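You operate a simulated robot arm through the tools that you are given. There is no shell and no other tool. Be economical: measure what you need, move in short steps, check, and stop when the job is done.

The job below is to be done with a simulated two-armed robot. You get a single attempt, and the scene is never put back.

## Task
Take the green crumpled towel from the tray of the left cart and put it on the lower shelf of the left cart. Put the soap bottle labelled "mild" from the tray of the right cart on the tray of the left cart. Take the handled steel box and put it on the knee high shelf of the left wire shelving. Stack the orange peg from the upper shelf of the steriliser cart on top of the purple peg. Open the left printer flap. Do these in any order. Set down upright: soap bottle.

Only the result counts: the job must be done as asked and must still hold three seconds after the hand-in. Knocking over, shifting, dropping, spilling or breaking anything else fails it. Flat cloth is picked up by pressing the open fingertips on it (5 to 10 N) and closing them slowly along it; thin cloth reads only 2 to 8 mm in the jaws.

## Robot
Two 7-joint arms with two-finger parallel grippers on one trunk, on a base that drives. Base frame: it is fixed to the floor where the robot stands at the start and does not move with it; the origin is under the middle of the robot, x ahead of it, y to its left, z up. Units: cm, rad, N and s.
The left shoulder is at the start at [5, 18.7, 116], the right one opposite. With the tool pointing down near the work surface each hand reaches from about 10 to 54 cm from the robot's upright axis, wherever it stands, measured 20 degrees to its own side. Places, roughly: crumpled towel [75, 25, 75]; handled steel box [-225, -675, 50]; knee high shelf of the left wire shelving [-70, -660, 60]; left printer flap [20, 60, 120]; lower shelf of the left cart [80, 20, 20]; peg [100, -450, 125]; soap bottle [200, 50, 75]; tray of the left cart [80, 30, 70]. Payload 3.43 kg a hand.
The TCP of each hand is the grasp point between the finger pads, 3 cm short of the fingertips. In the tool frame z runs along the fingers and y along their closing line. The gripper opens to 9.4 cm. The fingers are 2.8 cm wide and 1 cm thick; the gripper's body (5 by 9.6 cm) begins 5.5 cm behind the TCP.
Orientation is that of the tool frame in the base frame, as a unit quaternion [x, y, z, w]. With the fingers straight down and closing along the base's y, the tool's x points along the base's -x, its y along +y and its z along -z.

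## Interface
- The arms move only by the tool drive_tool. It takes "left_commands", "right_commands" or both (then of equal length, played together; a hand with none holds still); each is a list that holds one entry, the list of rows, each a list of 7 numbers: the turn, a rotation vector about the tool's x, y, z in units of 8 degrees (1.0 is 8 degrees), then the shift along the tool's x, y, z in units of 40 mm (1.0 is 40 mm), then the opening, from 0 (shut) to 1 (fully open). In form: [[[rx, ry, rz, dx, dy, dz, gripper], ...]]. A call has 1 to 8 rows; each row shifts and turns the commanded pose from where the row before left it, along the tool's axes as they then stand. A call with a number of a shift or a turn outside -1 to 1 is refused whole. Rows are played at 5 a second. More than 5 cm and 0.15 rad between two rows, or a gripper value outside its range, and nothing of the call is played. Where a pose cannot be reached the arm comes as near as it can. A force on the tool above 40 N (or 10 N above the force at the start of the call, whichever is more), or a blocked arm, ends the call early, and 0.2 s more pass. Each finger travels about 15.3 cm/s and halts on what it meets, pressing with about 41 N; the grip force reading is that of the motor and also rises with nothing between the fingers. The clock runs only during rows and for 0.2 s after the last one: add rows that do not move to give the fingers time. The reply holds the time, the measured pose of the TCP, the force on the tool along the base axes, the opening and the grip force, in the units named above and with some noise, with the torque about the TCP (base axes, N m) and any sound that the robot's microphone picked up.
- Cameras (640 x 400 px; columns grow to the right, rows downward): "scene" is now at [13.4, 5.24, 134.99]; the picture's right is [0.58, -0.81, 0.00], its down [-0.25, -0.18, -0.95] and it looks along [0.78, 0.55, -0.30] (base axes); focal length 214 px, centre (320, 200). "left" rides on the left gripper at [7.6, -1.4, -10.2] in its tool frame; the picture's right is [0.18, 0.98, 0.00], its down [-0.75, 0.14, -0.64] and it looks along [-0.63, 0.12, 0.77] (tool axes); focal length 243 px, centre (320, 200). "right" rides on the right gripper at [7.6, 1.4, -10.3] in its tool frame; the picture's right is [-0.18, 0.98, 0.00], its down [-0.75, -0.14, -0.64] and it looks along [-0.63, -0.12, 0.77] (tool axes); focal length 243 px, centre (320, 200). There is no depth. A picture from a camera that has moved, and an enlarged one, comes with that camera's place and axes in the base frame and with its lens.
- get_image(camera): a new picture of that camera. It takes no simulated time.
- raise_lower(by): slides the trunk up (or, below 0, down) by that many cm; the arms and the scene camera ride with it, the base frame stays. It gives what a move gives, with no picture.
- roll_base(legs): drives the robot by 1 to 6 legs, each [ahead, left, turn to the left] in cm, cm and rad, along the robot's own axes; the way and the turn of a leg run together, so that a leg with both is an arc; at most 150 cm and 3.142 rad a leg. The arms and the cameras ride along, it lands a little off, and it stops where it bumps. It gives what a move gives.
- head_to(pan, tilt): turns the head with the scene camera to pan (to the left, within 1.396 rad either way) and tilt (down, from -0.506 to 1.204), counted from straight ahead of the robot. It gives what a move gives.
- enlarge(camera, box): a new picture of the part [left, top, right, bottom] of that camera's present view, enlarged. It takes no simulated time.
- close_job(): hands the job in; it is judged then, once.

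Work in short steps. Places have to be worked out from the pictures, the camera data and where the tool is seen: move nearer, look again, correct. Check each grasp and each placing, and mend what went wrong. You have 165 turns and 118 pictures in all, those below and enlarged ones among them. Open the grippers and draw the arms clear of the work before you hand the job in, unless the task says otherwise; then end with one line.

The tools are called after "Call:" by a JSON object that holds its "op" and its "data". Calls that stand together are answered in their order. drive_tool: Moves the arms, as the interface text tells. Its arguments: {"type":"object","properties":{"left_commands":{"type":"array","items":{"type":"array","items":{"type":"array","items":{"type":"number"}}}},"right_commands":{"type":"array","items":{"type":"array","items":{"type":"array","items":{"type":"number"}}}}},"required":[]} The other tools are called the same way: raise_lower (by) slides the trunk up or down; roll_base (legs) drives the base; head_to (pan, tilt) turns the head that bears the scene camera; get_image (camera) takes a picture; enlarge (camera, box) takes an enlarged picture of a part of a camera's view; close_job () hands the job in.

At the start:

```text
t: 0.0
left_eef_pos: [31.52, 46.11, 133.9]
left_tcp_rot: [-0.001, 1.0, 0.0, -0.001]
left_ft_force: [-0.3, -0.6, 0.1]
left_wrist_torque: [0.04, 0.0, -0.02]
left_grip_width: 9.39
left_grip_force: 0.1
right_eef_pos: [27.56, 4.62, 129.58]
right_tcp_rot: [0.0, 1.0, 0.001, 0.0]
right_ft_force: [-0.3, -0.6, 0.2]
right_wrist_torque: [0.01, 0.0, 0.04]
right_grip_width: 9.42
right_grip_force: 0.0
trunk travel left (down, up): [-37.5, 5.7]
robot x, y, heading: [-0.1, -0.36, 0.001]
head pan, tilt: [0.62, 0.307]
```

scene: 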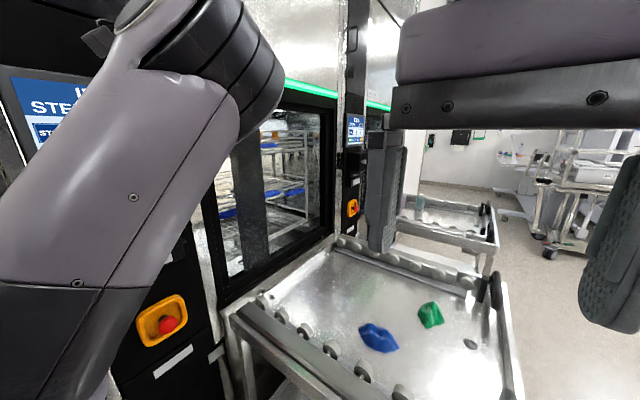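
right: 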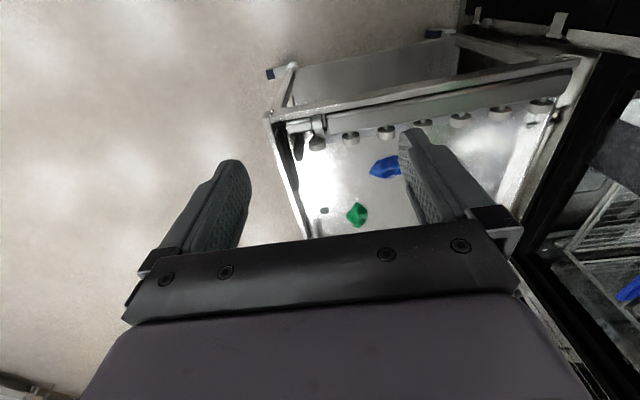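
left: 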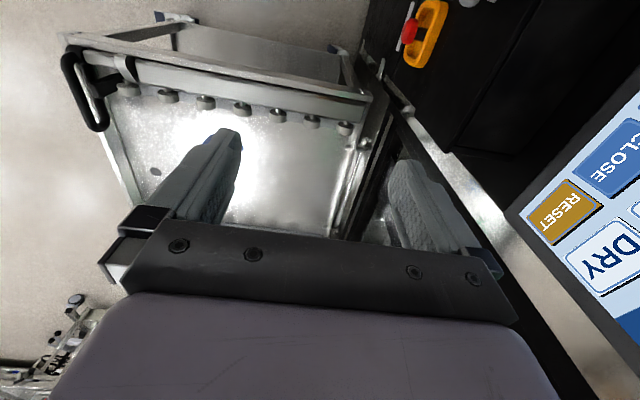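

I start by looking to the left for the printer flap.

Call:
{"op": "head_to", "data": {"pan": 1.3, "tilt": 0.2}}

Call:
{"op": "get_image", "data": {"camera": "scene"}}

```text
t: 1.1
left_eef_pos: [31.4, 45.98, 134.03]
left_tcp_rot: [0.0, 1.0, 0.001, 0.0]
left_ft_force: [-0.4, 0.2, -0.1]
left_wrist_torque: [-0.02, 0.0, 0.03]
left_grip_width: 9.4
left_grip_force: 0.0
right_eef_pos: [27.42, 4.67, 129.58]
right_tcp_rot: [0.009, 1.0, 0.002, 0.001]
right_ft_force: [4.3, 58.0, 16.0]
right_wrist_torque: [-7.4, 1.73, -5.15]
right_grip_width: 9.39
right_grip_force: 0.1
trunk travel left (down, up): [-37.5, 5.7]
robot x, y, heading: [-0.13, 0.51, -0.001]
head pan, tilt: [1.3, 0.201]
```

```text
114 pictures are left
camera scene: at [9.36, 8.37, 136.36], right [0.92, -0.38, 0.0], down [-0.06, -0.15, -0.99], along [0.38, 0.91, -0.16], focal length 214 px, centre (320, 200)
```

scene: 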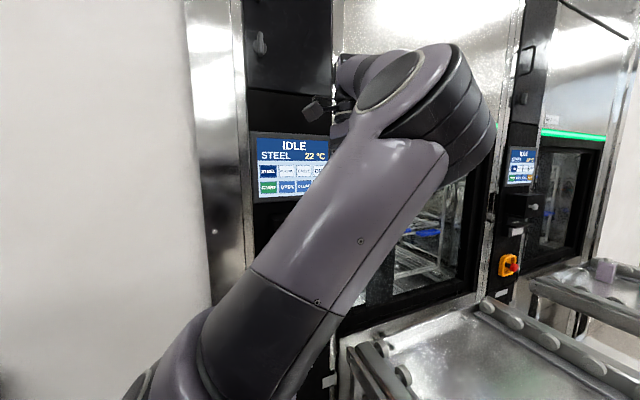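

The right hand reads 58 N, so something is touching (head or left arm); I move the right hand away to the right.

Call:
{"op": "drive_tool", "data": {"right_commands": [[[0, 0, 0, 0, -1, 0, 1], [0, 0, 0, 0, -1, 0, 1], [0, 0, 0, 0, -1, 0, 1], [0, 0, 0, 0, -1, 0, 1], [0, 0, 0, 0, -1, 0, 1], [0, 0, 0, 0, 0, 0, 1]]]}}

Call:
{"op": "get_image", "data": {"camera": "left"}}

```text
t: 1.3
left_eef_pos: [31.54, 46.17, 134.03]
left_tcp_rot: [0.001, 1.0, 0.0, 0.0]
left_ft_force: [0.7, 0.2, -1.0]
left_wrist_torque: [0.03, 0.01, -0.03]
left_grip_width: 9.38
left_grip_force: 0.0
right_eef_pos: [27.54, 4.79, 129.37]
right_tcp_rot: [0.02, 1.0, 0.004, 0.001]
right_ft_force: [4.7, 53.4, 13.7]
right_wrist_torque: [-6.87, 1.86, -4.76]
right_grip_width: 9.41
right_grip_force: 0.1
trunk travel left (down, up): [-37.5, 5.7]
robot x, y, heading: [0.3, -0.11, -0.001]
head pan, tilt: [1.3, 0.201]
stopped in row 1 (right hand): the force on the tool passed its limit (the readings are from after the stop); the commanded pose is now the measured one
```

```text
113 pictures are left
camera left: at [23.82, 44.75, 144.3], right [-0.18, 0.98, 0.0], down [0.75, 0.14, 0.64], along [0.63, 0.12, -0.77], focal length 243 px, centre (320, 200)
```

left: 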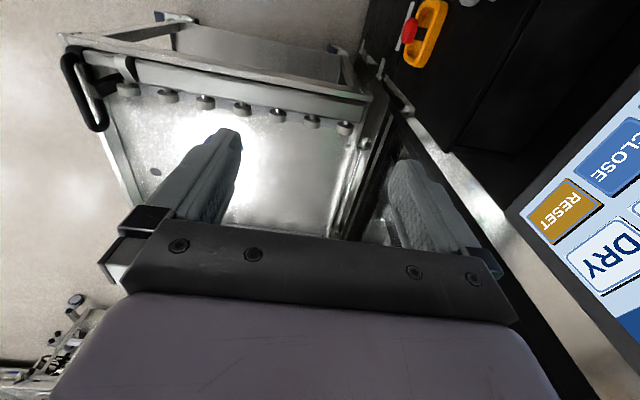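

The head seems to have pushed on the right hand; I turn it back a bit, then draw the right hand off.

Call:
{"op": "head_to", "data": {"pan": 0.62, "tilt": 0.307}}

Call:
{"op": "get_image", "data": {"camera": "scene"}}

```text
t: 2.4
left_eef_pos: [31.34, 46.02, 134.04]
left_tcp_rot: [0.0, 1.0, 0.0, 0.0]
left_ft_force: [0.4, 0.0, 0.7]
left_wrist_torque: [-0.04, -0.02, -0.03]
left_grip_width: 9.41
left_grip_force: 0.2
right_eef_pos: [27.51, 4.57, 129.51]
right_tcp_rot: [0.012, 1.0, 0.003, 0.0]
right_ft_force: [0.2, -0.5, -0.3]
right_wrist_torque: [-0.04, 0.0, -0.02]
right_grip_width: 9.4
right_grip_force: 0.0
trunk travel left (down, up): [-37.5, 5.7]
robot x, y, heading: [0.05, -0.2, -0.002]
head pan, tilt: [0.62, 0.307]
```

```text
112 pictures are left
camera scene: at [13.39, 5.24, 135.0], right [0.58, -0.81, 0.0], down [-0.25, -0.18, -0.95], along [0.78, 0.55, -0.3], focal length 214 px, centre (320, 200)
```

scene: 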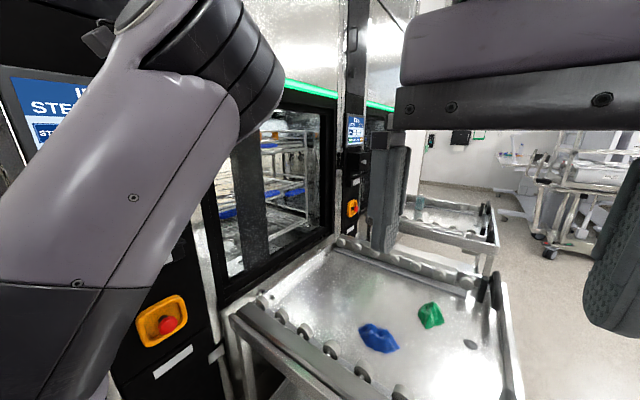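

Contact gone. I move the right hand right and down.

Call:
{"op": "drive_tool", "data": {"right_commands": [[[0, 0, 0, -1, 0, 0, 1], [0, 0, 0, 0, -1, 0, 1], [0, 0, 0, 0, -1, 0, 1], [0, 0, 0, 0, -1, 0.5, 1], [0, 0, 0, 0, -1, 0.5, 1], [0, 0, 0, 0, -1, 1, 1], [0, 0, 0, 0, -1, 1, 1], [0, 0, 0, 0, 0, 0, 1]]]}}

Call:
{"op": "head_to", "data": {"pan": 1.0, "tilt": 0.3}}

Call:
{"op": "get_image", "data": {"camera": "scene"}}

```text
refused: row 6 steps farther than a row can; nothing moved
```

```text
t: 3.2
left_eef_pos: [31.55, 46.18, 133.97]
left_tcp_rot: [0.0, 1.0, 0.0, 0.001]
left_ft_force: [0.3, -0.5, -0.6]
left_wrist_torque: [-0.04, -0.03, 0.01]
left_grip_width: 9.41
left_grip_force: 0.0
right_eef_pos: [27.55, 4.45, 129.56]
right_tcp_rot: [0.012, 1.0, 0.004, 0.001]
right_ft_force: [0.4, 0.5, -0.3]
right_wrist_torque: [0.0, 0.01, 0.01]
right_grip_width: 9.4
right_grip_force: 0.1
trunk travel left (down, up): [-37.5, 5.7]
robot x, y, heading: [-0.17, -0.25, 0.0]
head pan, tilt: [1.0, 0.3]
```

```text
111 pictures are left
camera scene: at [10.85, 7.66, 135.06], right [0.84, -0.54, 0.0], down [-0.16, -0.25, -0.96], along [0.52, 0.8, -0.3], focal length 214 px, centre (320, 200)
```

scene: 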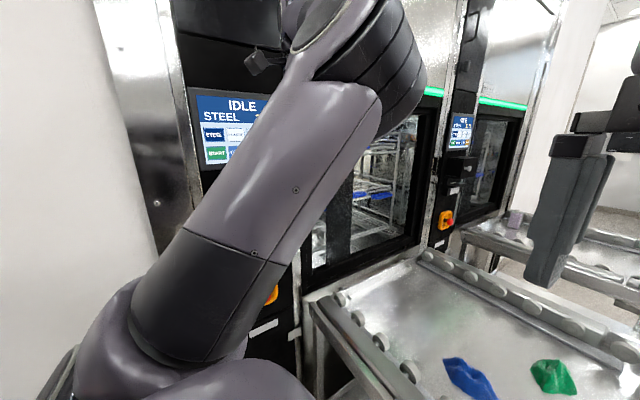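

Steps must stay under 5 cm per row; I retry with smaller rows for the right and shift the left hand to look at the machine front.

Call:
{"op": "drive_tool", "data": {"right_commands": [[[0, 0, 0, -1, 0, 0, 1], [0, 0, 0, 0, -1, 0, 1], [0, 0, 0, 0, -1, 0, 1], [0, 0, 0, 0, -1, 0.5, 1], [0, 0, 0, 0, -1, 0.5, 1], [0, 0, 0, 0, -1, 0.7, 1], [0, 0, 0, 0, -1, 0.7, 1], [0, 0, 0, 0, -1, 0.7, 1]]]}}

Call:
{"op": "drive_tool", "data": {"left_commands": [[[0, 0, 0, 0, -0.8, 0.8, 1], [0, 0, 0, 0, -0.8, 0.8, 1], [0, 0, 0, 0, -0.8, 0.8, 1], [0, 0, 0, 0, -0.8, 0.8, 1], [0, 0, 0, 0, -0.8, 0.8, 1], [0, 0, 0, 0, -0.8, 0.8, 1], [0, 0, 0, 0, -0.8, 0.8, 1], [0, 0, 0, 0, -0.8, 0.8, 1]]]}}

Call:
{"op": "head_to", "data": {"pan": 1.1, "tilt": 0.3}}

Call:
{"op": "get_image", "data": {"camera": "scene"}}

```text
t: 3.9
left_eef_pos: [31.52, 46.13, 133.96]
left_tcp_rot: [0.001, 1.0, 0.002, 0.0]
left_ft_force: [0.3, -0.5, -0.7]
left_wrist_torque: [-0.01, 0.01, 0.03]
left_grip_width: 9.39
left_grip_force: 0.2
right_eef_pos: [31.91, 0.01, 129.33]
right_tcp_rot: [0.033, 0.999, 0.007, 0.001]
right_ft_force: [12.9, 20.8, 5.2]
right_wrist_torque: [-2.31, 1.91, -2.27]
right_grip_width: 9.39
right_grip_force: 0.1
trunk travel left (down, up): [-37.5, 5.7]
robot x, y, heading: [-0.13, -0.16, -0.007]
head pan, tilt: [1.0, 0.3]
stopped in row 3 (right hand): the force on the tool passed its limit (the readings are from after the stop); the commanded pose is now the measured one
```

```text
t: 5.7
left_eef_pos: [31.28, 40.88, 109.16]
left_tcp_rot: [-0.003, 1.0, 0.002, 0.002]
left_ft_force: [0.4, -0.5, 0.4]
left_wrist_torque: [-0.02, 0.0, 0.02]
left_grip_width: 9.41
left_grip_force: 0.1
left hand out of reach, approached as far as the arm can: row 2, 3, 4, 5, 6, 7, 8
right_eef_pos: [31.85, 0.07, 129.38]
right_tcp_rot: [0.032, 0.999, 0.006, 0.001]
right_ft_force: [26.8, 22.4, 2.4]
right_wrist_torque: [-2.56, 3.31, -2.61]
right_grip_width: 9.4
right_grip_force: 0.1
trunk travel left (down, up): [-37.5, 5.7]
robot x, y, heading: [0.14, -0.11, -0.002]
head pan, tilt: [1.0, 0.3]
```

```text
t: 6.4
left_eef_pos: [31.12, 40.96, 109.09]
left_tcp_rot: [-0.003, 1.0, 0.001, -0.002]
left_ft_force: [0.1, 0.1, 0.2]
left_wrist_torque: [-0.01, -0.05, 0.02]
left_grip_width: 9.4
left_grip_force: 0.0
right_eef_pos: [31.73, 0.16, 129.48]
right_tcp_rot: [0.036, 0.999, 0.009, 0.002]
right_ft_force: [20.8, 52.9, 7.9]
right_wrist_torque: [-5.82, 3.22, -5.58]
right_grip_width: 9.41
right_grip_force: 0.0
trunk travel left (down, up): [-37.5, 5.7]
robot x, y, heading: [0.14, 0.04, -0.001]
head pan, tilt: [1.1, 0.3]
```

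```text
110 pictures are left
camera scene: at [11.1, 7.51, 135.4], right [0.82, -0.57, 0.0], down [-0.15, -0.22, -0.97], along [0.55, 0.8, -0.26], focal length 214 px, centre (320, 200)
```

scene: 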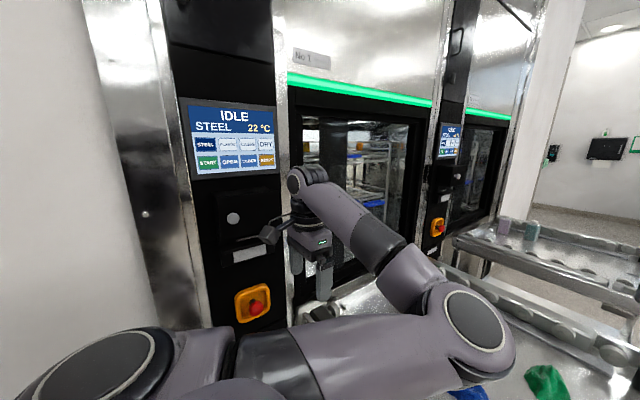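

The flap is visible under the screen. The head and right arm interfere; I pan the head back and push the right hand forward and down first.

Call:
{"op": "head_to", "data": {"pan": 0.3, "tilt": 0.3}}

Call:
{"op": "get_image", "data": {"camera": "scene"}}

Call:
{"op": "get_image", "data": {"camera": "right"}}

```text
t: 7.5
left_eef_pos: [31.16, 40.96, 109.18]
left_tcp_rot: [-0.004, 1.0, 0.0, 0.0]
left_ft_force: [0.7, 0.3, -0.7]
left_wrist_torque: [-0.02, -0.04, -0.02]
left_grip_width: 9.44
left_grip_force: 0.0
right_eef_pos: [31.76, -0.0, 129.44]
right_tcp_rot: [0.027, 1.0, 0.006, 0.001]
right_ft_force: [-0.7, 0.3, 0.0]
right_wrist_torque: [-0.02, -0.02, 0.02]
right_grip_width: 9.4
right_grip_force: 0.2
trunk travel left (down, up): [-37.5, 5.7]
robot x, y, heading: [-0.02, -0.31, -0.001]
head pan, tilt: [0.3, 0.3]
```

```text
109 pictures are left
camera scene: at [14.73, 2.58, 135.06], right [0.3, -0.96, 0.0], down [-0.28, -0.09, -0.96], along [0.91, 0.28, -0.3], focal length 214 px, centre (320, 200)
```

scene: 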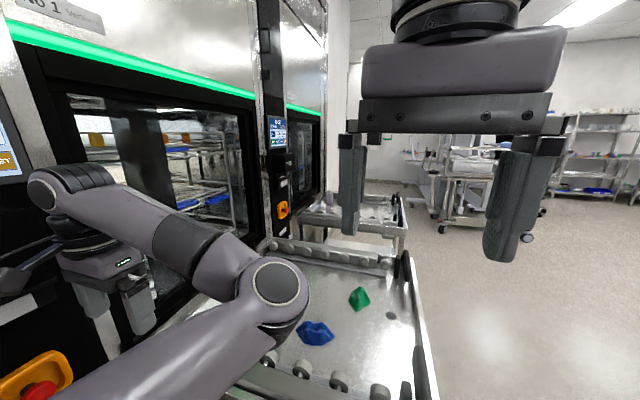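

```text
108 pictures are left
camera right: at [24.2, 1.69, 139.79], right [0.24, 0.97, 0.01], down [0.74, -0.19, 0.64], along [0.63, -0.14, -0.77], focal length 243 px, centre (320, 200)
```

right: 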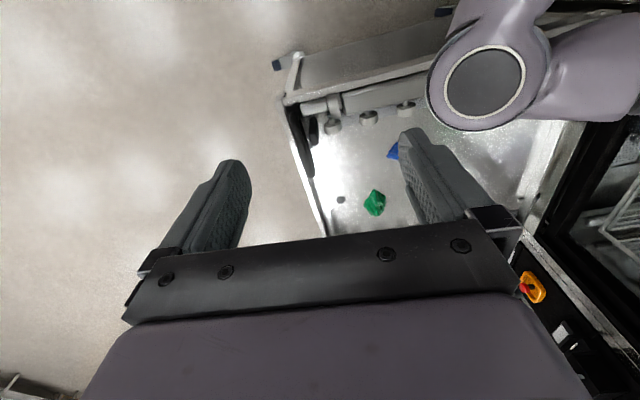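

Free again. I lower the right hand and go right stepwise.

Call:
{"op": "drive_tool", "data": {"right_commands": [[[0, 0, 0, -0.7, 0, 0.7, 1], [0, 0, 0, -0.7, -0.3, 0.7, 1], [0, 0, 0, 0, -0.7, 0.8, 1], [0, 0, 0, 0, -0.8, 0.8, 1], [0, 0, 0, 0, -0.8, 0.8, 1], [0, 0, 0, 0, -0.8, 0.8, 1], [0, 0, 0, 0, -0.8, 0.8, 1], [0, 0, 0, 0, -0.8, 0, 1]]]}}

Call:
{"op": "get_image", "data": {"camera": "scene"}}

```text
t: 9.3
left_eef_pos: [31.1, 40.87, 109.15]
left_tcp_rot: [-0.004, 1.0, 0.0, 0.0]
left_ft_force: [-0.1, 0.4, -0.8]
left_wrist_torque: [-0.01, 0.0, 0.02]
left_grip_width: 9.4
left_grip_force: 0.0
right_eef_pos: [36.05, -20.12, 107.63]
right_tcp_rot: [0.028, 1.0, 0.007, 0.002]
right_ft_force: [-1.1, -0.2, -0.3]
right_wrist_torque: [0.01, 0.0, -0.01]
right_grip_width: 9.42
right_grip_force: 0.1
trunk travel left (down, up): [-37.5, 5.7]
robot x, y, heading: [0.07, 0.44, 0.001]
head pan, tilt: [0.3, 0.3]
```

```text
107 pictures are left
camera scene: at [14.7, 2.53, 135.07], right [0.3, -0.96, 0.0], down [-0.28, -0.09, -0.96], along [0.91, 0.28, -0.3], focal length 214 px, centre (320, 200)
```

scene: 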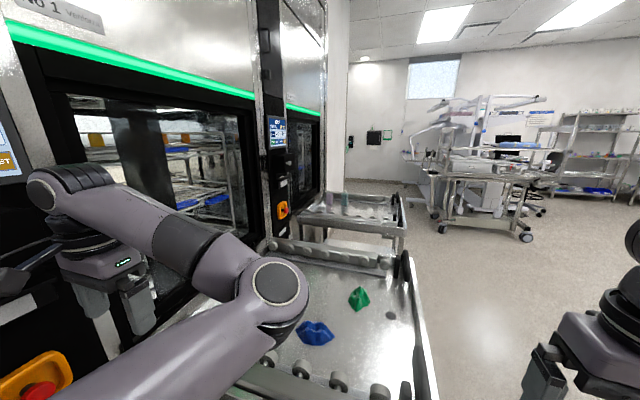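

Right arm is free. Now I zoom on the flap.

Call:
{"op": "head_to", "data": {"pan": 1.3, "tilt": 0.3}}

Call:
{"op": "get_image", "data": {"camera": "scene"}}

```text
t: 10.6
left_eef_pos: [31.2, 40.99, 109.27]
left_tcp_rot: [-0.003, 1.0, 0.0, 0.0]
left_ft_force: [0.8, -0.5, -0.1]
left_wrist_torque: [0.02, -0.03, 0.0]
left_grip_width: 9.38
left_grip_force: 0.1
right_eef_pos: [36.13, -20.04, 107.69]
right_tcp_rot: [0.028, 1.0, 0.006, 0.001]
right_ft_force: [0.1, 1.0, -0.2]
right_wrist_torque: [0.0, 0.0, -0.01]
right_grip_width: 9.42
right_grip_force: 0.1
trunk travel left (down, up): [-37.5, 5.7]
robot x, y, heading: [0.23, -0.09, -0.002]
head pan, tilt: [1.3, 0.3]
```

```text
106 pictures are left
camera scene: at [8.31, 8.8, 135.06], right [0.96, -0.27, 0.0], down [-0.08, -0.28, -0.96], along [0.26, 0.92, -0.3], focal length 214 px, centre (320, 200)
```

scene: 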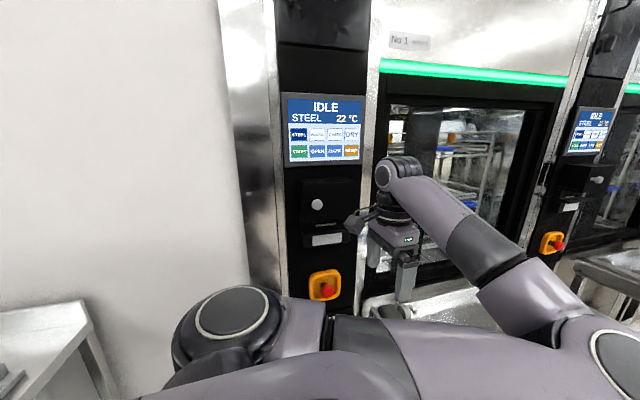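

Call:
{"op": "enlarge", "data": {"camera": "scene", "box": [270, 155, 400, 265]}}

```text
3.64 times, centred on (335, 210) of scene
camera zoom: at [8.31, 8.8, 135.06], right [0.96, -0.27, 0.0], down [-0.08, -0.28, -0.96], along [0.26, 0.92, -0.3], focal length 780 px, centre (266, 164)
```

zoom: 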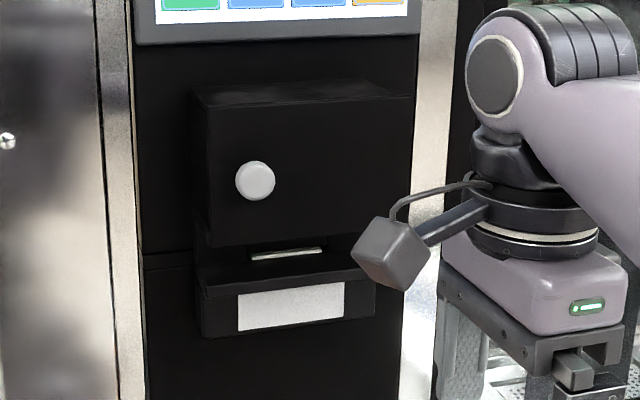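

The flap has a knob on its left half, so the hinge is likely at the right. I drive 18 cm to the right for arm room, and then turn the left hand to point at the machine.

Call:
{"op": "roll_base", "data": {"legs": [[0, -18, 0]]}}

Call:
{"op": "drive_tool", "data": {"left_commands": [[[-1, 0, 0, 0, 0, 0, 1], [-1, 0, 0, 0, 0, 0, 1], [-1, 0, 0, 0, 0, 0, 1], [-1, 0, 0, 0, 0, 0, 1], [-1, 0, 0, 0, 0, 0, 1], [-1, 0, 0, 0, 0, 0, 1], [-1, 0, 0, 0, 0, 0, 1], [-1, 0, 0, 0, 0, 0, 1]]]}}

Call:
{"op": "get_image", "data": {"camera": "scene"}}

```text
t: 12.1
left_eef_pos: [31.2, 23.01, 109.29]
left_tcp_rot: [-0.003, 1.0, 0.0, -0.001]
left_ft_force: [-1.0, -0.2, -0.3]
left_wrist_torque: [0.0, -0.04, -0.02]
left_grip_width: 9.4
left_grip_force: 0.2
right_eef_pos: [36.19, -37.9, 107.66]
right_tcp_rot: [0.027, 1.0, 0.007, 0.001]
right_ft_force: [0.8, -0.5, -0.3]
right_wrist_torque: [0.05, -0.02, -0.01]
right_grip_width: 9.4
right_grip_force: 0.1
trunk travel left (down, up): [-37.5, 5.7]
robot x, y, heading: [-0.11, -17.88, 0.005]
head pan, tilt: [1.3, 0.3]
```

```text
t: 13.9
left_eef_pos: [29.8, 26.34, 112.43]
left_tcp_rot: [-0.05, 0.814, 0.578, -0.007]
left_ft_force: [-0.8, 0.2, -0.3]
left_wrist_torque: [-0.01, 0.01, 0.01]
left_grip_width: 9.38
left_grip_force: 0.0
left hand out of reach, approached as far as the arm can: row 1
right_eef_pos: [36.09, -37.77, 107.67]
right_tcp_rot: [0.028, 1.0, 0.006, 0.001]
right_ft_force: [0.4, 0.3, -0.7]
right_wrist_torque: [0.01, 0.03, 0.0]
right_grip_width: 9.39
right_grip_force: 0.0
trunk travel left (down, up): [-37.5, 5.7]
robot x, y, heading: [-0.04, -17.7, 0.005]
head pan, tilt: [1.3, 0.3]
stopped in row 8 (left hand): the arm was blocked; the commanded pose is now the measured one
```

```text
104 pictures are left
camera scene: at [8.3, -9.02, 135.06], right [0.96, -0.27, 0.0], down [-0.08, -0.29, -0.96], along [0.25, 0.92, -0.3], focal length 214 px, centre (320, 200)
```

scene: 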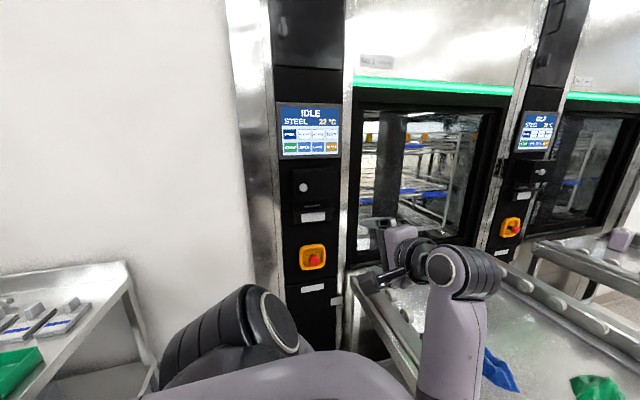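

Triangulated knob: about (19.4, 51, 120). The left arm's configuration is awkward, so I turn the robot to face the machine and use the right arm.

Call:
{"op": "roll_base", "data": {"legs": [[0, 0, 1.566]]}}

Call:
{"op": "head_to", "data": {"pan": 0, "tilt": 0.35}}

Call:
{"op": "get_image", "data": {"camera": "scene"}}

```text
t: 18.1
left_eef_pos: [-43.94, 12.3, 112.28]
left_tcp_rot: [0.61, -0.543, -0.405, 0.412]
left_ft_force: [0.1, 0.5, 0.2]
left_wrist_torque: [-0.02, -0.01, 0.0]
left_grip_width: 9.42
left_grip_force: 0.2
right_eef_pos: [20.13, 18.15, 107.77]
right_tcp_rot: [-0.685, 0.729, 0.005, -0.004]
right_ft_force: [1.2, 0.1, 0.2]
right_wrist_torque: [0.01, 0.0, 0.01]
right_grip_width: 9.4
right_grip_force: 0.1
trunk travel left (down, up): [-37.5, 5.7]
robot x, y, heading: [0.23, -17.65, 1.563]
head pan, tilt: [1.3, 0.3]
```

```text
t: 19.6
left_eef_pos: [-43.85, 12.19, 112.4]
left_tcp_rot: [0.61, -0.543, -0.405, 0.412]
left_ft_force: [0.4, 0.4, 0.5]
left_wrist_torque: [-0.03, -0.02, 0.02]
left_grip_width: 9.39
left_grip_force: 0.0
right_eef_pos: [20.21, 18.21, 107.68]
right_tcp_rot: [-0.685, 0.729, 0.005, -0.004]
right_ft_force: [-0.6, 0.5, -0.1]
right_wrist_torque: [0.01, 0.0, 0.0]
right_grip_width: 9.4
right_grip_force: 0.0
trunk travel left (down, up): [-37.5, 5.7]
robot x, y, heading: [0.18, -17.77, 1.563]
head pan, tilt: [0.0, 0.351]
```

```text
103 pictures are left
camera scene: at [0.05, -2.9, 134.59], right [1.0, 0.0, 0.0], down [0.0, -0.34, -0.94], along [0.0, 0.94, -0.34], focal length 214 px, centre (320, 200)
```

scene: 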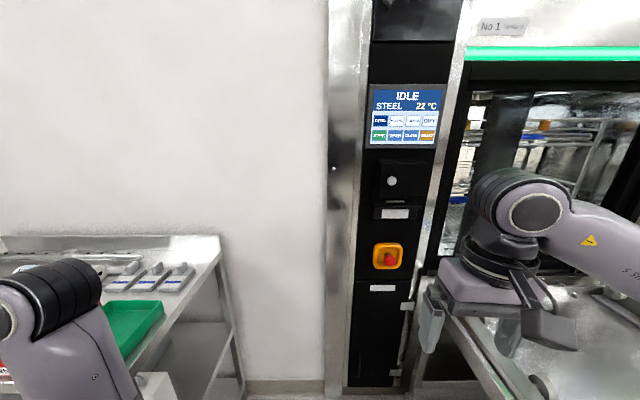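

Good view; knob estimate holds (~(18.5–19.4, 51, 120)). I raise and turn the right hand to point at the machine, fingers closing vertically.

Call:
{"op": "drive_tool", "data": {"right_commands": [[[0, 0, 0, -0.5, 0.3, -0.8, 1], [0, 0, 0, -0.5, 0.3, -0.8, 1], [-0.577, -0.577, 0.577, 0, 0, 0, 1], [-0.577, -0.577, 0.577, 0, 0, 0, 1], [-0.577, -0.577, 0.577, 0, 0, 0, 1], [-0.577, -0.577, 0.577, 0, 0, 0, 1], [-0.577, -0.577, 0.577, 0, 0, 0, 1], [-0.577, -0.577, 0.577, 0, 0, 0, 1]]]}}

Call:
{"op": "drive_tool", "data": {"right_commands": [[[-0.577, -0.577, 0.577, 0, 0, 0, 1], [-0.577, -0.577, 0.577, 0, 0, 0, 1], [-0.577, -0.577, 0.577, 0, 0, 0, 1], [-0.577, -0.577, 0.577, 0, 0, 0, 1], [-0.577, -0.577, 0.577, 0, 0, 0, 1], [-0.577, -0.577, 0.577, 0, 0, 0, 1], [-0.577, -0.577, 0.577, 0, 0, 0, 1], [-0.577, -0.577, 0.577, 0, 0, 0, 1]]]}}

Call:
{"op": "get_image", "data": {"camera": "scene"}}

```text
t: 21.4
left_eef_pos: [-43.94, 12.25, 112.34]
left_tcp_rot: [0.611, -0.542, -0.404, 0.412]
left_ft_force: [0.2, 0.3, 0.0]
left_wrist_torque: [0.01, -0.02, 0.0]
left_grip_width: 9.4
left_grip_force: 0.0
right_eef_pos: [18.17, 22.3, 114.2]
right_tcp_rot: [-0.452, 0.826, 0.337, 0.004]
right_ft_force: [0.6, -0.3, -0.4]
right_wrist_torque: [-0.04, 0.0, 0.02]
right_grip_width: 9.4
right_grip_force: 0.0
trunk travel left (down, up): [-37.5, 5.7]
robot x, y, heading: [-0.16, -17.97, 1.569]
head pan, tilt: [0.0, 0.351]
```

```text
t: 23.2
left_eef_pos: [-44.06, 12.06, 112.36]
left_tcp_rot: [0.611, -0.542, -0.404, 0.412]
left_ft_force: [0.0, 0.1, -0.3]
left_wrist_torque: [-0.05, -0.01, -0.01]
left_grip_width: 9.4
left_grip_force: 0.1
right_eef_pos: [13.61, 25.64, 114.97]
right_tcp_rot: [-0.087, 0.755, 0.649, -0.016]
right_ft_force: [0.4, -0.7, -0.2]
right_wrist_torque: [0.02, 0.01, 0.04]
right_grip_width: 9.41
right_grip_force: 0.1
right hand out of reach, approached as far as the arm can: row 4, 5, 6, 7, 8
trunk travel left (down, up): [-37.5, 5.7]
robot x, y, heading: [-0.48, -17.86, 1.567]
head pan, tilt: [0.0, 0.351]
```

```text
102 pictures are left
camera scene: at [-0.02, -2.94, 134.59], right [1.0, -0.01, 0.0], down [0.0, -0.34, -0.94], along [0.01, 0.94, -0.34], focal length 214 px, centre (320, 200)
```

scene: 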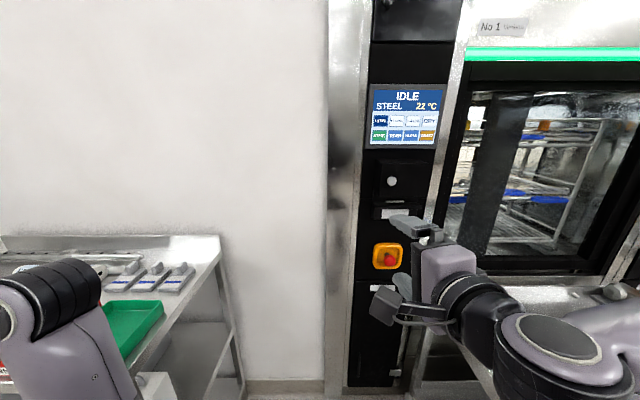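

Orientation is almost right (10° off). I extend the hand forward and up a bit to relax the limit and then check.

Call:
{"op": "drive_tool", "data": {"right_commands": [[[0, 0, 0, -0.5, 0.6, 0.7, 1], [0, 0, 0, -0.5, 0.6, 0.7, 1], [0, 0, 0, 0, 0, 1, 1], [0, 0, 0, 0, 0, 0, 1]]]}}

Call:
{"op": "get_image", "data": {"camera": "right"}}

```text
t: 24.2
left_eef_pos: [-44.0, 12.18, 112.35]
left_tcp_rot: [0.61, -0.542, -0.405, 0.411]
left_ft_force: [1.6, 0.0, -0.1]
left_wrist_torque: [-0.02, -0.02, 0.02]
left_grip_width: 9.39
left_grip_force: 0.0
right_eef_pos: [20.32, 36.28, 119.81]
right_tcp_rot: [-0.03, 0.735, 0.678, 0.015]
right_ft_force: [-0.5, 0.8, 0.2]
right_wrist_torque: [-0.01, 0.0, -0.04]
right_grip_width: 9.42
right_grip_force: 0.0
trunk travel left (down, up): [-37.5, 5.7]
robot x, y, heading: [0.09, -17.87, 1.564]
head pan, tilt: [0.0, 0.351]
```

```text
101 pictures are left
camera right: at [12.82, 25.96, 121.64], right [0.12, 0.08, 0.99], down [0.77, -0.63, -0.04], along [0.62, 0.77, -0.14], focal length 243 px, centre (320, 200)
```

right: 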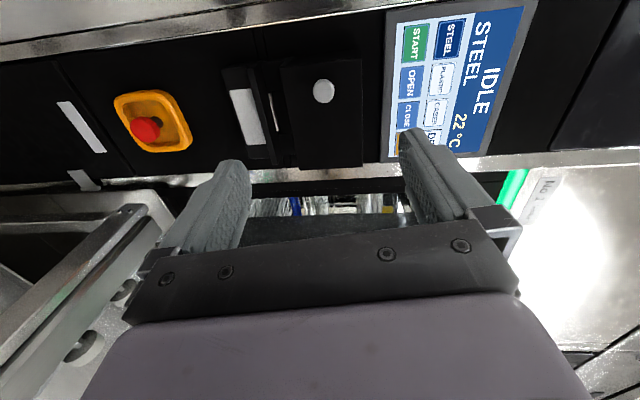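

Good. Knob depth is uncertain (51–63), so I go forward 8 cm and look again.

Call:
{"op": "drive_tool", "data": {"right_commands": [[[-0.5, 0, 0, 0, 0, 1, 1], [0, 0, 0, 0, 0, 1, 1], [0, 0, 0, 0, 0, 0, 1]]]}}

Call:
{"op": "get_image", "data": {"camera": "right"}}

```text
t: 25.0
left_eef_pos: [-43.95, 12.18, 112.46]
left_tcp_rot: [0.611, -0.542, -0.404, 0.412]
left_ft_force: [-0.7, 1.0, -0.2]
left_wrist_torque: [0.01, -0.01, 0.01]
left_grip_width: 9.4
left_grip_force: 0.0
right_eef_pos: [20.17, 40.15, 119.89]
right_tcp_rot: [-0.035, 0.73, 0.682, 0.011]
right_ft_force: [0.4, -1.3, 1.2]
right_wrist_torque: [0.02, 0.02, 0.01]
right_grip_width: 9.39
right_grip_force: 0.1
right hand out of reach, approached as far as the arm can: row 1, 2
trunk travel left (down, up): [-37.5, 5.7]
robot x, y, heading: [-0.12, -17.85, 1.565]
head pan, tilt: [0.0, 0.351]
```

```text
100 pictures are left
camera right: at [12.79, 29.76, 121.61], right [0.12, 0.07, 0.99], down [0.78, -0.62, -0.05], along [0.61, 0.78, -0.13], focal length 243 px, centre (320, 200)
```

right: 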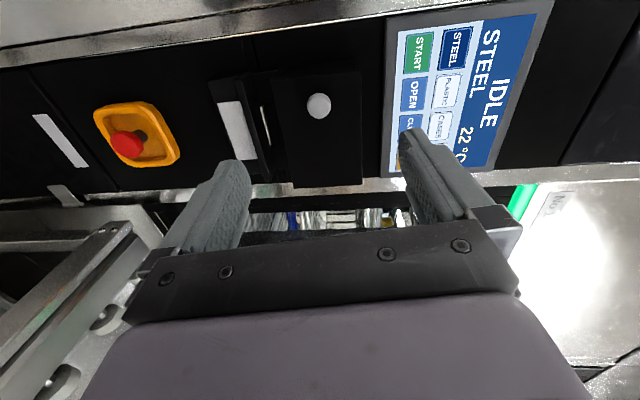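

Out of reach at y=40; knob now estimated at (20.6, 55.7, 118.8). I drive the base 9 cm ahead and look.

Call:
{"op": "roll_base", "data": {"legs": [[9, 0, 0]]}}

Call:
{"op": "get_image", "data": {"camera": "right"}}

```text
t: 26.1
left_eef_pos: [-44.0, 21.46, 112.31]
left_tcp_rot: [0.61, -0.543, -0.405, 0.412]
left_ft_force: [0.0, 0.4, -0.1]
left_wrist_torque: [-0.02, -0.05, 0.05]
left_grip_width: 9.42
left_grip_force: 0.0
right_eef_pos: [20.09, 49.5, 119.83]
right_tcp_rot: [-0.036, 0.731, 0.681, 0.01]
right_ft_force: [0.4, 0.6, -0.9]
right_wrist_torque: [-0.02, -0.01, -0.01]
right_grip_width: 9.37
right_grip_force: 0.0
trunk travel left (down, up): [-37.5, 5.7]
robot x, y, heading: [0.09, -8.47, 1.564]
head pan, tilt: [0.0, 0.351]
```

```text
99 pictures are left
camera right: at [12.8, 39.0, 121.55], right [0.12, 0.07, 0.99], down [0.78, -0.62, -0.05], along [0.61, 0.78, -0.13], focal length 243 px, centre (320, 200)
```

right: 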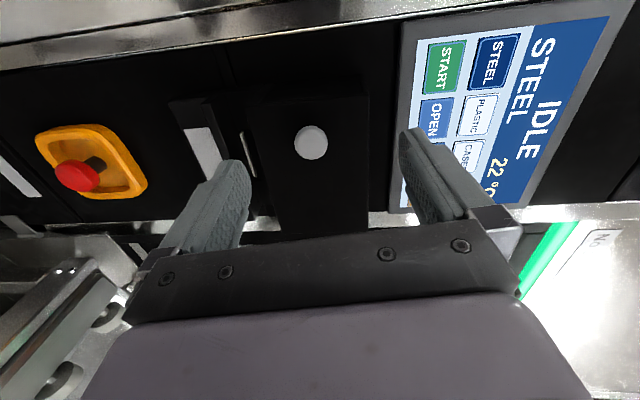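

Knob ≈ (21.1, 57.4, 118.5). I correct the hand by 1 cm sideways/down and drive 4.5 cm ahead.

Call:
{"op": "drive_tool", "data": {"right_commands": [[[0, 0, 0, -0.3, -0.25, -0.3, 1], [0, 0, 0, 0, 0, 0, 1]]]}}

Call:
{"op": "roll_base", "data": {"legs": [[5.5, 0, 0]]}}

Call:
{"op": "get_image", "data": {"camera": "right"}}

```text
t: 26.7
left_eef_pos: [-43.97, 21.44, 112.34]
left_tcp_rot: [0.611, -0.542, -0.405, 0.411]
left_ft_force: [-0.2, 0.6, -0.4]
left_wrist_torque: [0.05, -0.02, -0.02]
left_grip_width: 9.39
left_grip_force: 0.1
right_eef_pos: [20.12, 49.37, 119.93]
right_tcp_rot: [-0.036, 0.731, 0.681, 0.01]
right_ft_force: [-0.1, -0.6, -0.2]
right_wrist_torque: [0.0, 0.02, 0.0]
right_grip_width: 9.38
right_grip_force: 0.0
right hand out of reach, approached as far as the arm can: row 1
trunk travel left (down, up): [-37.5, 5.7]
robot x, y, heading: [0.25, -8.78, 1.565]
head pan, tilt: [0.0, 0.351]
```

```text
t: 27.7
left_eef_pos: [-43.88, 26.89, 112.39]
left_tcp_rot: [0.61, -0.543, -0.405, 0.411]
left_ft_force: [-0.1, -0.6, -0.5]
left_wrist_torque: [0.01, 0.06, 0.01]
left_grip_width: 9.42
left_grip_force: 0.1
right_eef_pos: [20.24, 54.89, 119.93]
right_tcp_rot: [-0.035, 0.73, 0.682, 0.011]
right_ft_force: [-0.4, 0.6, -0.1]
right_wrist_torque: [0.0, 0.0, 0.03]
right_grip_width: 9.38
right_grip_force: 0.1
trunk travel left (down, up): [-37.5, 5.7]
robot x, y, heading: [0.28, -3.56, 1.569]
head pan, tilt: [0.0, 0.351]
```

```text
98 pictures are left
camera right: at [12.88, 44.47, 121.56], right [0.12, 0.07, 0.99], down [0.78, -0.62, -0.05], along [0.61, 0.78, -0.13], focal length 243 px, centre (320, 200)
```

right: 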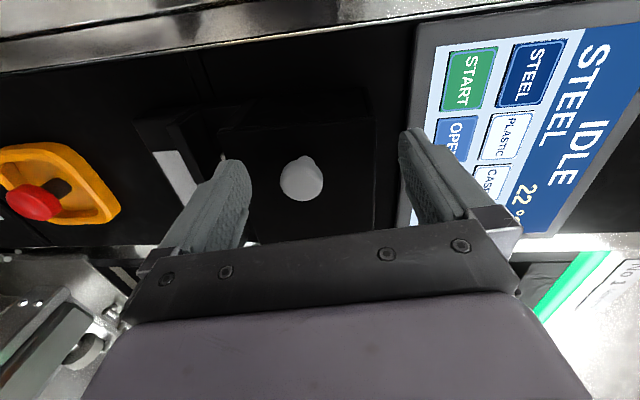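

Knob at about (20.9, 56.7, 118.6). The commanded pose is likely ahead of the measured one, so I retract 4 cm to resync and correct x/z.

Call:
{"op": "drive_tool", "data": {"right_commands": [[[0, 0, 0, 0, 0, -1, 1], [0, 0, 0, 0, 0, 0, 1]]]}}

```text
t: 28.3
left_eef_pos: [-43.88, 26.88, 112.42]
left_tcp_rot: [0.611, -0.542, -0.404, 0.412]
left_ft_force: [-0.5, 0.4, 0.0]
left_wrist_torque: [-0.01, -0.02, 0.01]
left_grip_width: 9.41
left_grip_force: 0.1
right_eef_pos: [20.45, 50.93, 120.32]
right_tcp_rot: [-0.036, 0.73, 0.682, 0.011]
right_ft_force: [0.0, 0.1, -0.2]
right_wrist_torque: [0.0, -0.03, 0.05]
right_grip_width: 9.38
right_grip_force: 0.0
trunk travel left (down, up): [-37.5, 5.7]
robot x, y, heading: [0.29, -3.4, 1.566]
head pan, tilt: [0.0, 0.351]
```

Resynced. Drive 5 ahead, then fine-adjust.

Call:
{"op": "roll_base", "data": {"legs": [[3.5, 0, 0]]}}

Call:
{"op": "drive_tool", "data": {"right_commands": [[[0, 0, 0, -0.15, -0.35, 0, 1], [0, 0, 0, 0, 0, 0.45, 1], [0, 0, 0, 0, 0, 0, 1]]]}}

Call:
{"op": "get_image", "data": {"camera": "right"}}

```text
t: 29.1
left_eef_pos: [-43.88, 30.37, 112.38]
left_tcp_rot: [0.61, -0.543, -0.405, 0.412]
left_ft_force: [-0.1, -0.5, -0.5]
left_wrist_torque: [-0.01, 0.0, 0.02]
left_grip_width: 9.4
left_grip_force: 0.1
right_eef_pos: [20.45, 54.48, 120.35]
right_tcp_rot: [-0.035, 0.73, 0.682, 0.012]
right_ft_force: [-0.1, 0.9, 0.0]
right_wrist_torque: [0.04, -0.04, -0.01]
right_grip_width: 9.4
right_grip_force: 0.0
trunk travel left (down, up): [-37.5, 5.7]
robot x, y, heading: [-0.18, 0.56, 1.564]
head pan, tilt: [0.0, 0.351]
```

```text
t: 29.9
left_eef_pos: [-43.82, 30.16, 112.45]
left_tcp_rot: [0.61, -0.542, -0.406, 0.412]
left_ft_force: [1.0, 0.7, 0.8]
left_wrist_torque: [-0.02, -0.01, 0.0]
left_grip_width: 9.43
left_grip_force: 0.0
right_eef_pos: [20.74, 55.97, 119.8]
right_tcp_rot: [-0.036, 0.732, 0.68, 0.011]
right_ft_force: [0.9, -7.2, -0.2]
right_wrist_torque: [-0.34, -0.08, -0.14]
right_grip_width: 9.43
right_grip_force: 0.1
right hand out of reach, approached as far as the arm can: row 1
trunk travel left (down, up): [-37.5, 5.7]
robot x, y, heading: [0.28, 0.32, 1.569]
head pan, tilt: [0.0, 0.351]
```

```text
97 pictures are left
camera right: at [13.36, 45.59, 121.47], right [0.12, 0.08, 0.99], down [0.78, -0.62, -0.05], along [0.61, 0.78, -0.13], focal length 243 px, centre (320, 200)
```

right: 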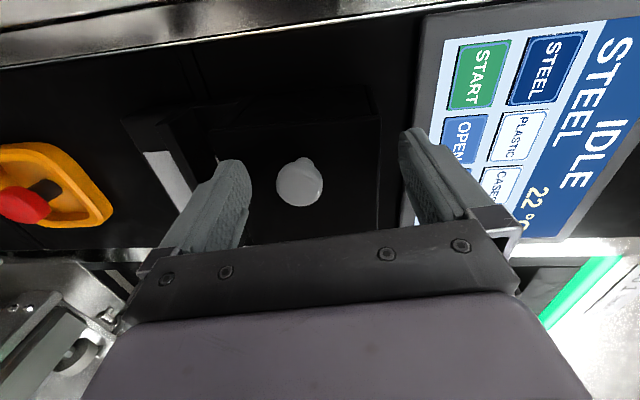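

Fingertips touch the flap front (7 N), with the knob between the fingers. I back off 3 mm, lower 1 cm and close.

Call:
{"op": "drive_tool", "data": {"right_commands": [[[0, 0, 0, 0, -0.25, -0.1, 1], [0, 0, 0, 0, 0, 0, 0.6], [0, 0, 0, 0, 0, 0, 0.35], [0, 0, 0, 0, 0, 0, 0.2], [0, 0, 0, 0, 0, 0, 0.1], [0, 0, 0, 0, 0, 0, 0.1]]]}}

Call:
{"op": "get_image", "data": {"camera": "right"}}

```text
t: 31.3
left_eef_pos: [-43.84, 30.03, 112.56]
left_tcp_rot: [0.611, -0.542, -0.406, 0.41]
left_ft_force: [0.3, 0.4, -0.3]
left_wrist_torque: [0.0, 0.0, 0.04]
left_grip_width: 9.4
left_grip_force: 0.1
right_eef_pos: [20.59, 55.83, 120.37]
right_tcp_rot: [-0.035, 0.726, 0.686, 0.011]
right_ft_force: [2.1, -7.5, 22.2]
right_wrist_torque: [1.1, 1.41, 0.09]
right_grip_width: 6.12
right_grip_force: 44.7
right hand out of reach, approached as far as the arm can: row 1
trunk travel left (down, up): [-37.5, 5.7]
robot x, y, heading: [-0.05, 0.06, 1.567]
head pan, tilt: [0.0, 0.351]
```

```text
96 pictures are left
camera right: at [13.32, 45.41, 121.96], right [0.12, 0.06, 0.99], down [0.78, -0.62, -0.06], along [0.61, 0.78, -0.12], focal length 243 px, centre (320, 200)
```

right: 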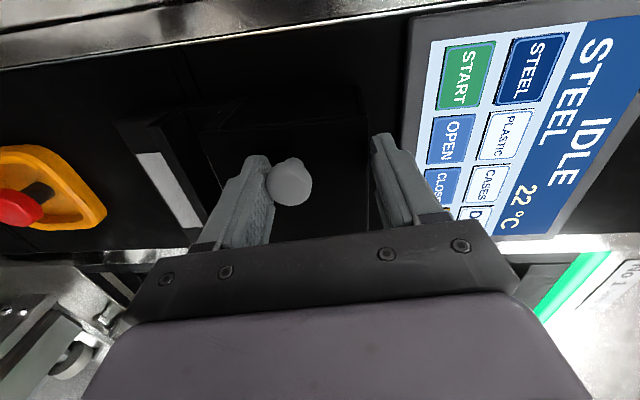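

The lower finger meets the knob first; I open, lower the trunk 1.7 cm and close again.

Call:
{"op": "drive_tool", "data": {"right_commands": [[[0, 0, 0, 0, 0, 0, 1], [0, 0, 0, 0, 0, 0, 1], [0, 0, 0, 0, 0, 0, 1]]]}}

Call:
{"op": "raise_lower", "data": {"by": -1.6}}

Call:
{"op": "drive_tool", "data": {"right_commands": [[[0, 0, 0, 0, 0, 0, 0.6], [0, 0, 0, 0, 0, 0, 0.35], [0, 0, 0, 0, 0, 0, 0.2], [0, 0, 0, 0, 0, 0, 0.1], [0, 0, 0, 0, 0, 0, 0.1], [0, 0, 0, 0, 0, 0, 0.1]]]}}

Call:
{"op": "get_image", "data": {"camera": "right"}}

```text
t: 32.1
left_eef_pos: [-43.86, 30.26, 112.38]
left_tcp_rot: [0.61, -0.542, -0.406, 0.412]
left_ft_force: [0.7, 0.1, -0.6]
left_wrist_torque: [-0.01, 0.0, -0.05]
left_grip_width: 9.4
left_grip_force: 0.0
right_eef_pos: [20.79, 56.04, 119.63]
right_tcp_rot: [-0.035, 0.732, 0.68, 0.012]
right_ft_force: [-1.0, -10.6, -4.0]
right_wrist_torque: [-0.68, 0.1, -0.16]
right_grip_width: 9.4
right_grip_force: 0.0
trunk travel left (down, up): [-37.5, 5.7]
robot x, y, heading: [0.12, 0.06, 1.566]
head pan, tilt: [0.0, 0.351]
```

```text
t: 32.8
left_eef_pos: [-43.98, 30.0, 110.86]
left_tcp_rot: [0.611, -0.541, -0.407, 0.411]
left_ft_force: [0.9, -0.6, -0.3]
left_wrist_torque: [-0.01, 0.0, 0.03]
left_grip_width: 9.41
left_grip_force: 0.1
right_eef_pos: [20.64, 55.92, 118.7]
right_tcp_rot: [-0.035, 0.727, 0.686, 0.012]
right_ft_force: [1.6, -7.6, 15.6]
right_wrist_torque: [0.76, 0.32, 0.12]
right_grip_width: 9.41
right_grip_force: 0.2
trunk travel left (down, up): [-35.9, 7.3]
robot x, y, heading: [0.43, 0.27, 1.56]
head pan, tilt: [0.0, 0.351]
```

```text
t: 33.5
left_eef_pos: [-43.75, 29.94, 110.85]
left_tcp_rot: [0.611, -0.542, -0.406, 0.41]
left_ft_force: [0.8, 0.3, 0.0]
left_wrist_torque: [0.02, 0.0, 0.01]
left_grip_width: 9.38
left_grip_force: 0.1
right_eef_pos: [20.55, 55.75, 120.2]
right_tcp_rot: [-0.031, 0.714, 0.7, 0.008]
right_ft_force: [0.3, -12.5, 23.5]
right_wrist_torque: [0.81, 1.3, 0.21]
right_grip_width: 6.1
right_grip_force: 36.9
trunk travel left (down, up): [-35.9, 7.3]
robot x, y, heading: [0.12, -0.12, 1.565]
head pan, tilt: [0.0, 0.351]
stopped in row 3 (right hand): the force on the tool passed its limit (the readings are from after the stop); the commanded pose is now the measured one
```

```text
95 pictures are left
camera right: at [13.26, 45.26, 121.56], right [0.13, 0.03, 0.99], down [0.78, -0.62, -0.09], along [0.61, 0.78, -0.1], focal length 243 px, centre (320, 200)
```

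right: 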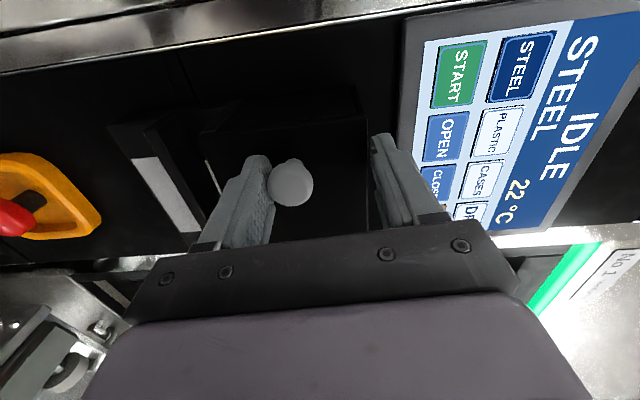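

The open lower finger hits the ledge under the flap. I retract, narrow the jaw to ~4.8 cm, lower to the knob height 118.5 and come back.

Call:
{"op": "drive_tool", "data": {"right_commands": [[[0, 0, 0, 0, 0, 0, 0.75], [0, 0, 0, 0, 0, -1, 0.7], [0, 0, 0, 0, 0, 0, 0.5], [0, 0, 0, 0, -0.4, 0, 0.5], [0, 0, 0, 0, 0, 0, 0.5]]]}}

Call:
{"op": "get_image", "data": {"camera": "right"}}

```text
t: 34.7
left_eef_pos: [-43.95, 30.26, 110.81]
left_tcp_rot: [0.611, -0.542, -0.404, 0.412]
left_ft_force: [0.3, 0.3, 0.3]
left_wrist_torque: [0.02, -0.03, 0.02]
left_grip_width: 9.39
left_grip_force: 0.1
right_eef_pos: [20.79, 52.24, 118.76]
right_tcp_rot: [-0.033, 0.723, 0.69, 0.01]
right_ft_force: [-0.1, 0.0, -0.2]
right_wrist_torque: [-0.02, -0.01, 0.03]
right_grip_width: 4.71
right_grip_force: 0.0
right hand out of reach, approached as far as the arm can: row 4
trunk travel left (down, up): [-35.9, 7.3]
robot x, y, heading: [0.26, 0.45, 1.566]
head pan, tilt: [0.0, 0.351]
```

```text
94 pictures are left
camera right: at [13.4, 41.71, 120.23], right [0.12, 0.05, 0.99], down [0.78, -0.62, -0.06], along [0.61, 0.78, -0.12], focal length 243 px, centre (320, 200)
```

right: 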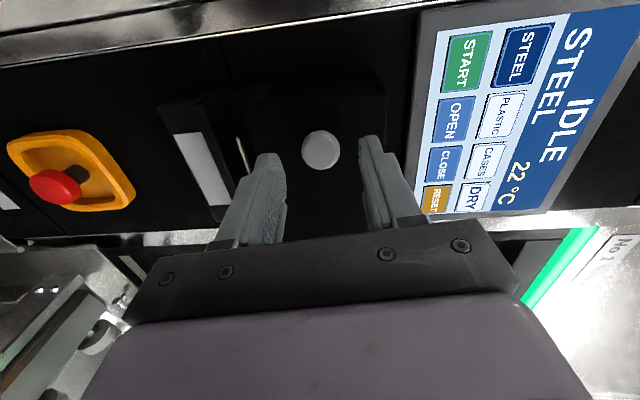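

Knob is centred between the fingers. I advance 3.7 cm and close.

Call:
{"op": "drive_tool", "data": {"right_commands": [[[0, 0, 0, 0, 0, 0.5, 0.5], [0, 0, 0, 0, 0, 0.4, 0.5], [0, 0, 0, 0, 0, 0, 0.4], [0, 0, 0, 0, 0, 0, 0.25], [0, 0, 0, 0, 0, 0, 0.15], [0, 0, 0, 0, 0, 0, 0.1], [0, 0, 0, 0, 0, 0, 0.1]]]}}

Call:
{"op": "get_image", "data": {"camera": "right"}}

```text
t: 36.3
left_eef_pos: [-43.87, 30.53, 110.7]
left_tcp_rot: [0.61, -0.542, -0.405, 0.413]
left_ft_force: [0.4, 0.6, -0.2]
left_wrist_torque: [-0.02, 0.03, -0.04]
left_grip_width: 9.42
left_grip_force: 0.1
right_eef_pos: [21.69, 54.43, 118.75]
right_tcp_rot: [-0.036, 0.73, 0.683, 0.004]
right_ft_force: [3.1, -7.8, -21.7]
right_wrist_torque: [-0.6, -0.28, -0.29]
right_grip_width: 2.48
right_grip_force: 45.2
right hand out of reach, approached as far as the arm can: row 1, 2
trunk travel left (down, up): [-35.9, 7.3]
robot x, y, heading: [0.25, 0.22, 1.564]
head pan, tilt: [0.0, 0.351]
```

```text
93 pictures are left
camera right: at [14.37, 43.85, 120.44], right [0.13, 0.07, 0.99], down [0.79, -0.61, -0.06], along [0.6, 0.79, -0.13], focal length 243 px, centre (320, 200)
```

right: 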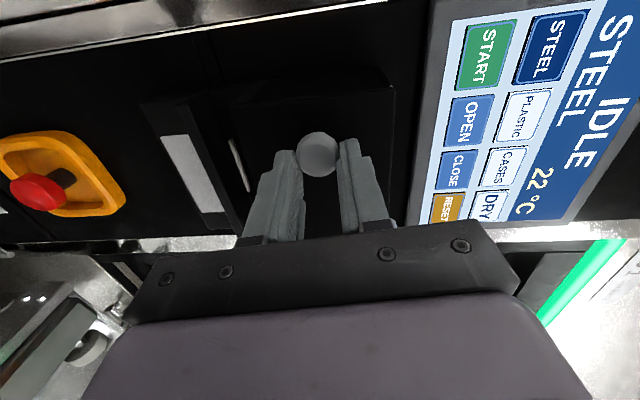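

Knob gripped (2.48 cm). I pull back gently along a small arc.

Call:
{"op": "drive_tool", "data": {"right_commands": [[[0, 0, 0, 0, 0, -0.4, 0.05], [0, 0, 0, 0, 0, -0.4, 0.05], [0, 0, 0, -0.1, 0, -0.4, 0.05], [0, 0, 0, 0, 0, 0, 0.05]]]}}

Call:
{"op": "get_image", "data": {"camera": "right"}}

```text
t: 37.3
left_eef_pos: [-43.59, 30.52, 110.86]
left_tcp_rot: [0.609, -0.543, -0.404, 0.414]
left_ft_force: [0.2, 0.2, -0.1]
left_wrist_torque: [-0.03, 0.03, 0.0]
left_grip_width: 9.4
left_grip_force: 0.2
right_eef_pos: [22.57, 49.72, 118.72]
right_tcp_rot: [-0.029, 0.728, 0.685, 0.014]
right_ft_force: [16.7, 9.7, -22.2]
right_wrist_torque: [-0.56, -0.25, -0.39]
right_grip_width: 2.37
right_grip_force: 45.2
trunk travel left (down, up): [-35.9, 7.3]
robot x, y, heading: [0.33, 0.14, 1.563]
head pan, tilt: [0.0, 0.351]
```

```text
92 pictures are left
camera right: at [15.08, 39.45, 120.39], right [0.12, 0.06, 0.99], down [0.77, -0.63, -0.06], along [0.62, 0.77, -0.13], focal length 243 px, centre (320, 200)
```

right: 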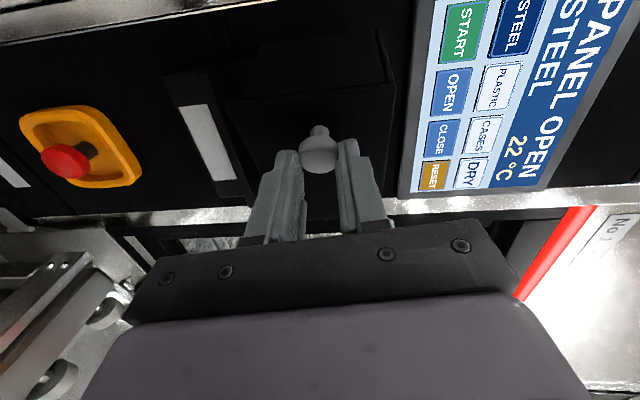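

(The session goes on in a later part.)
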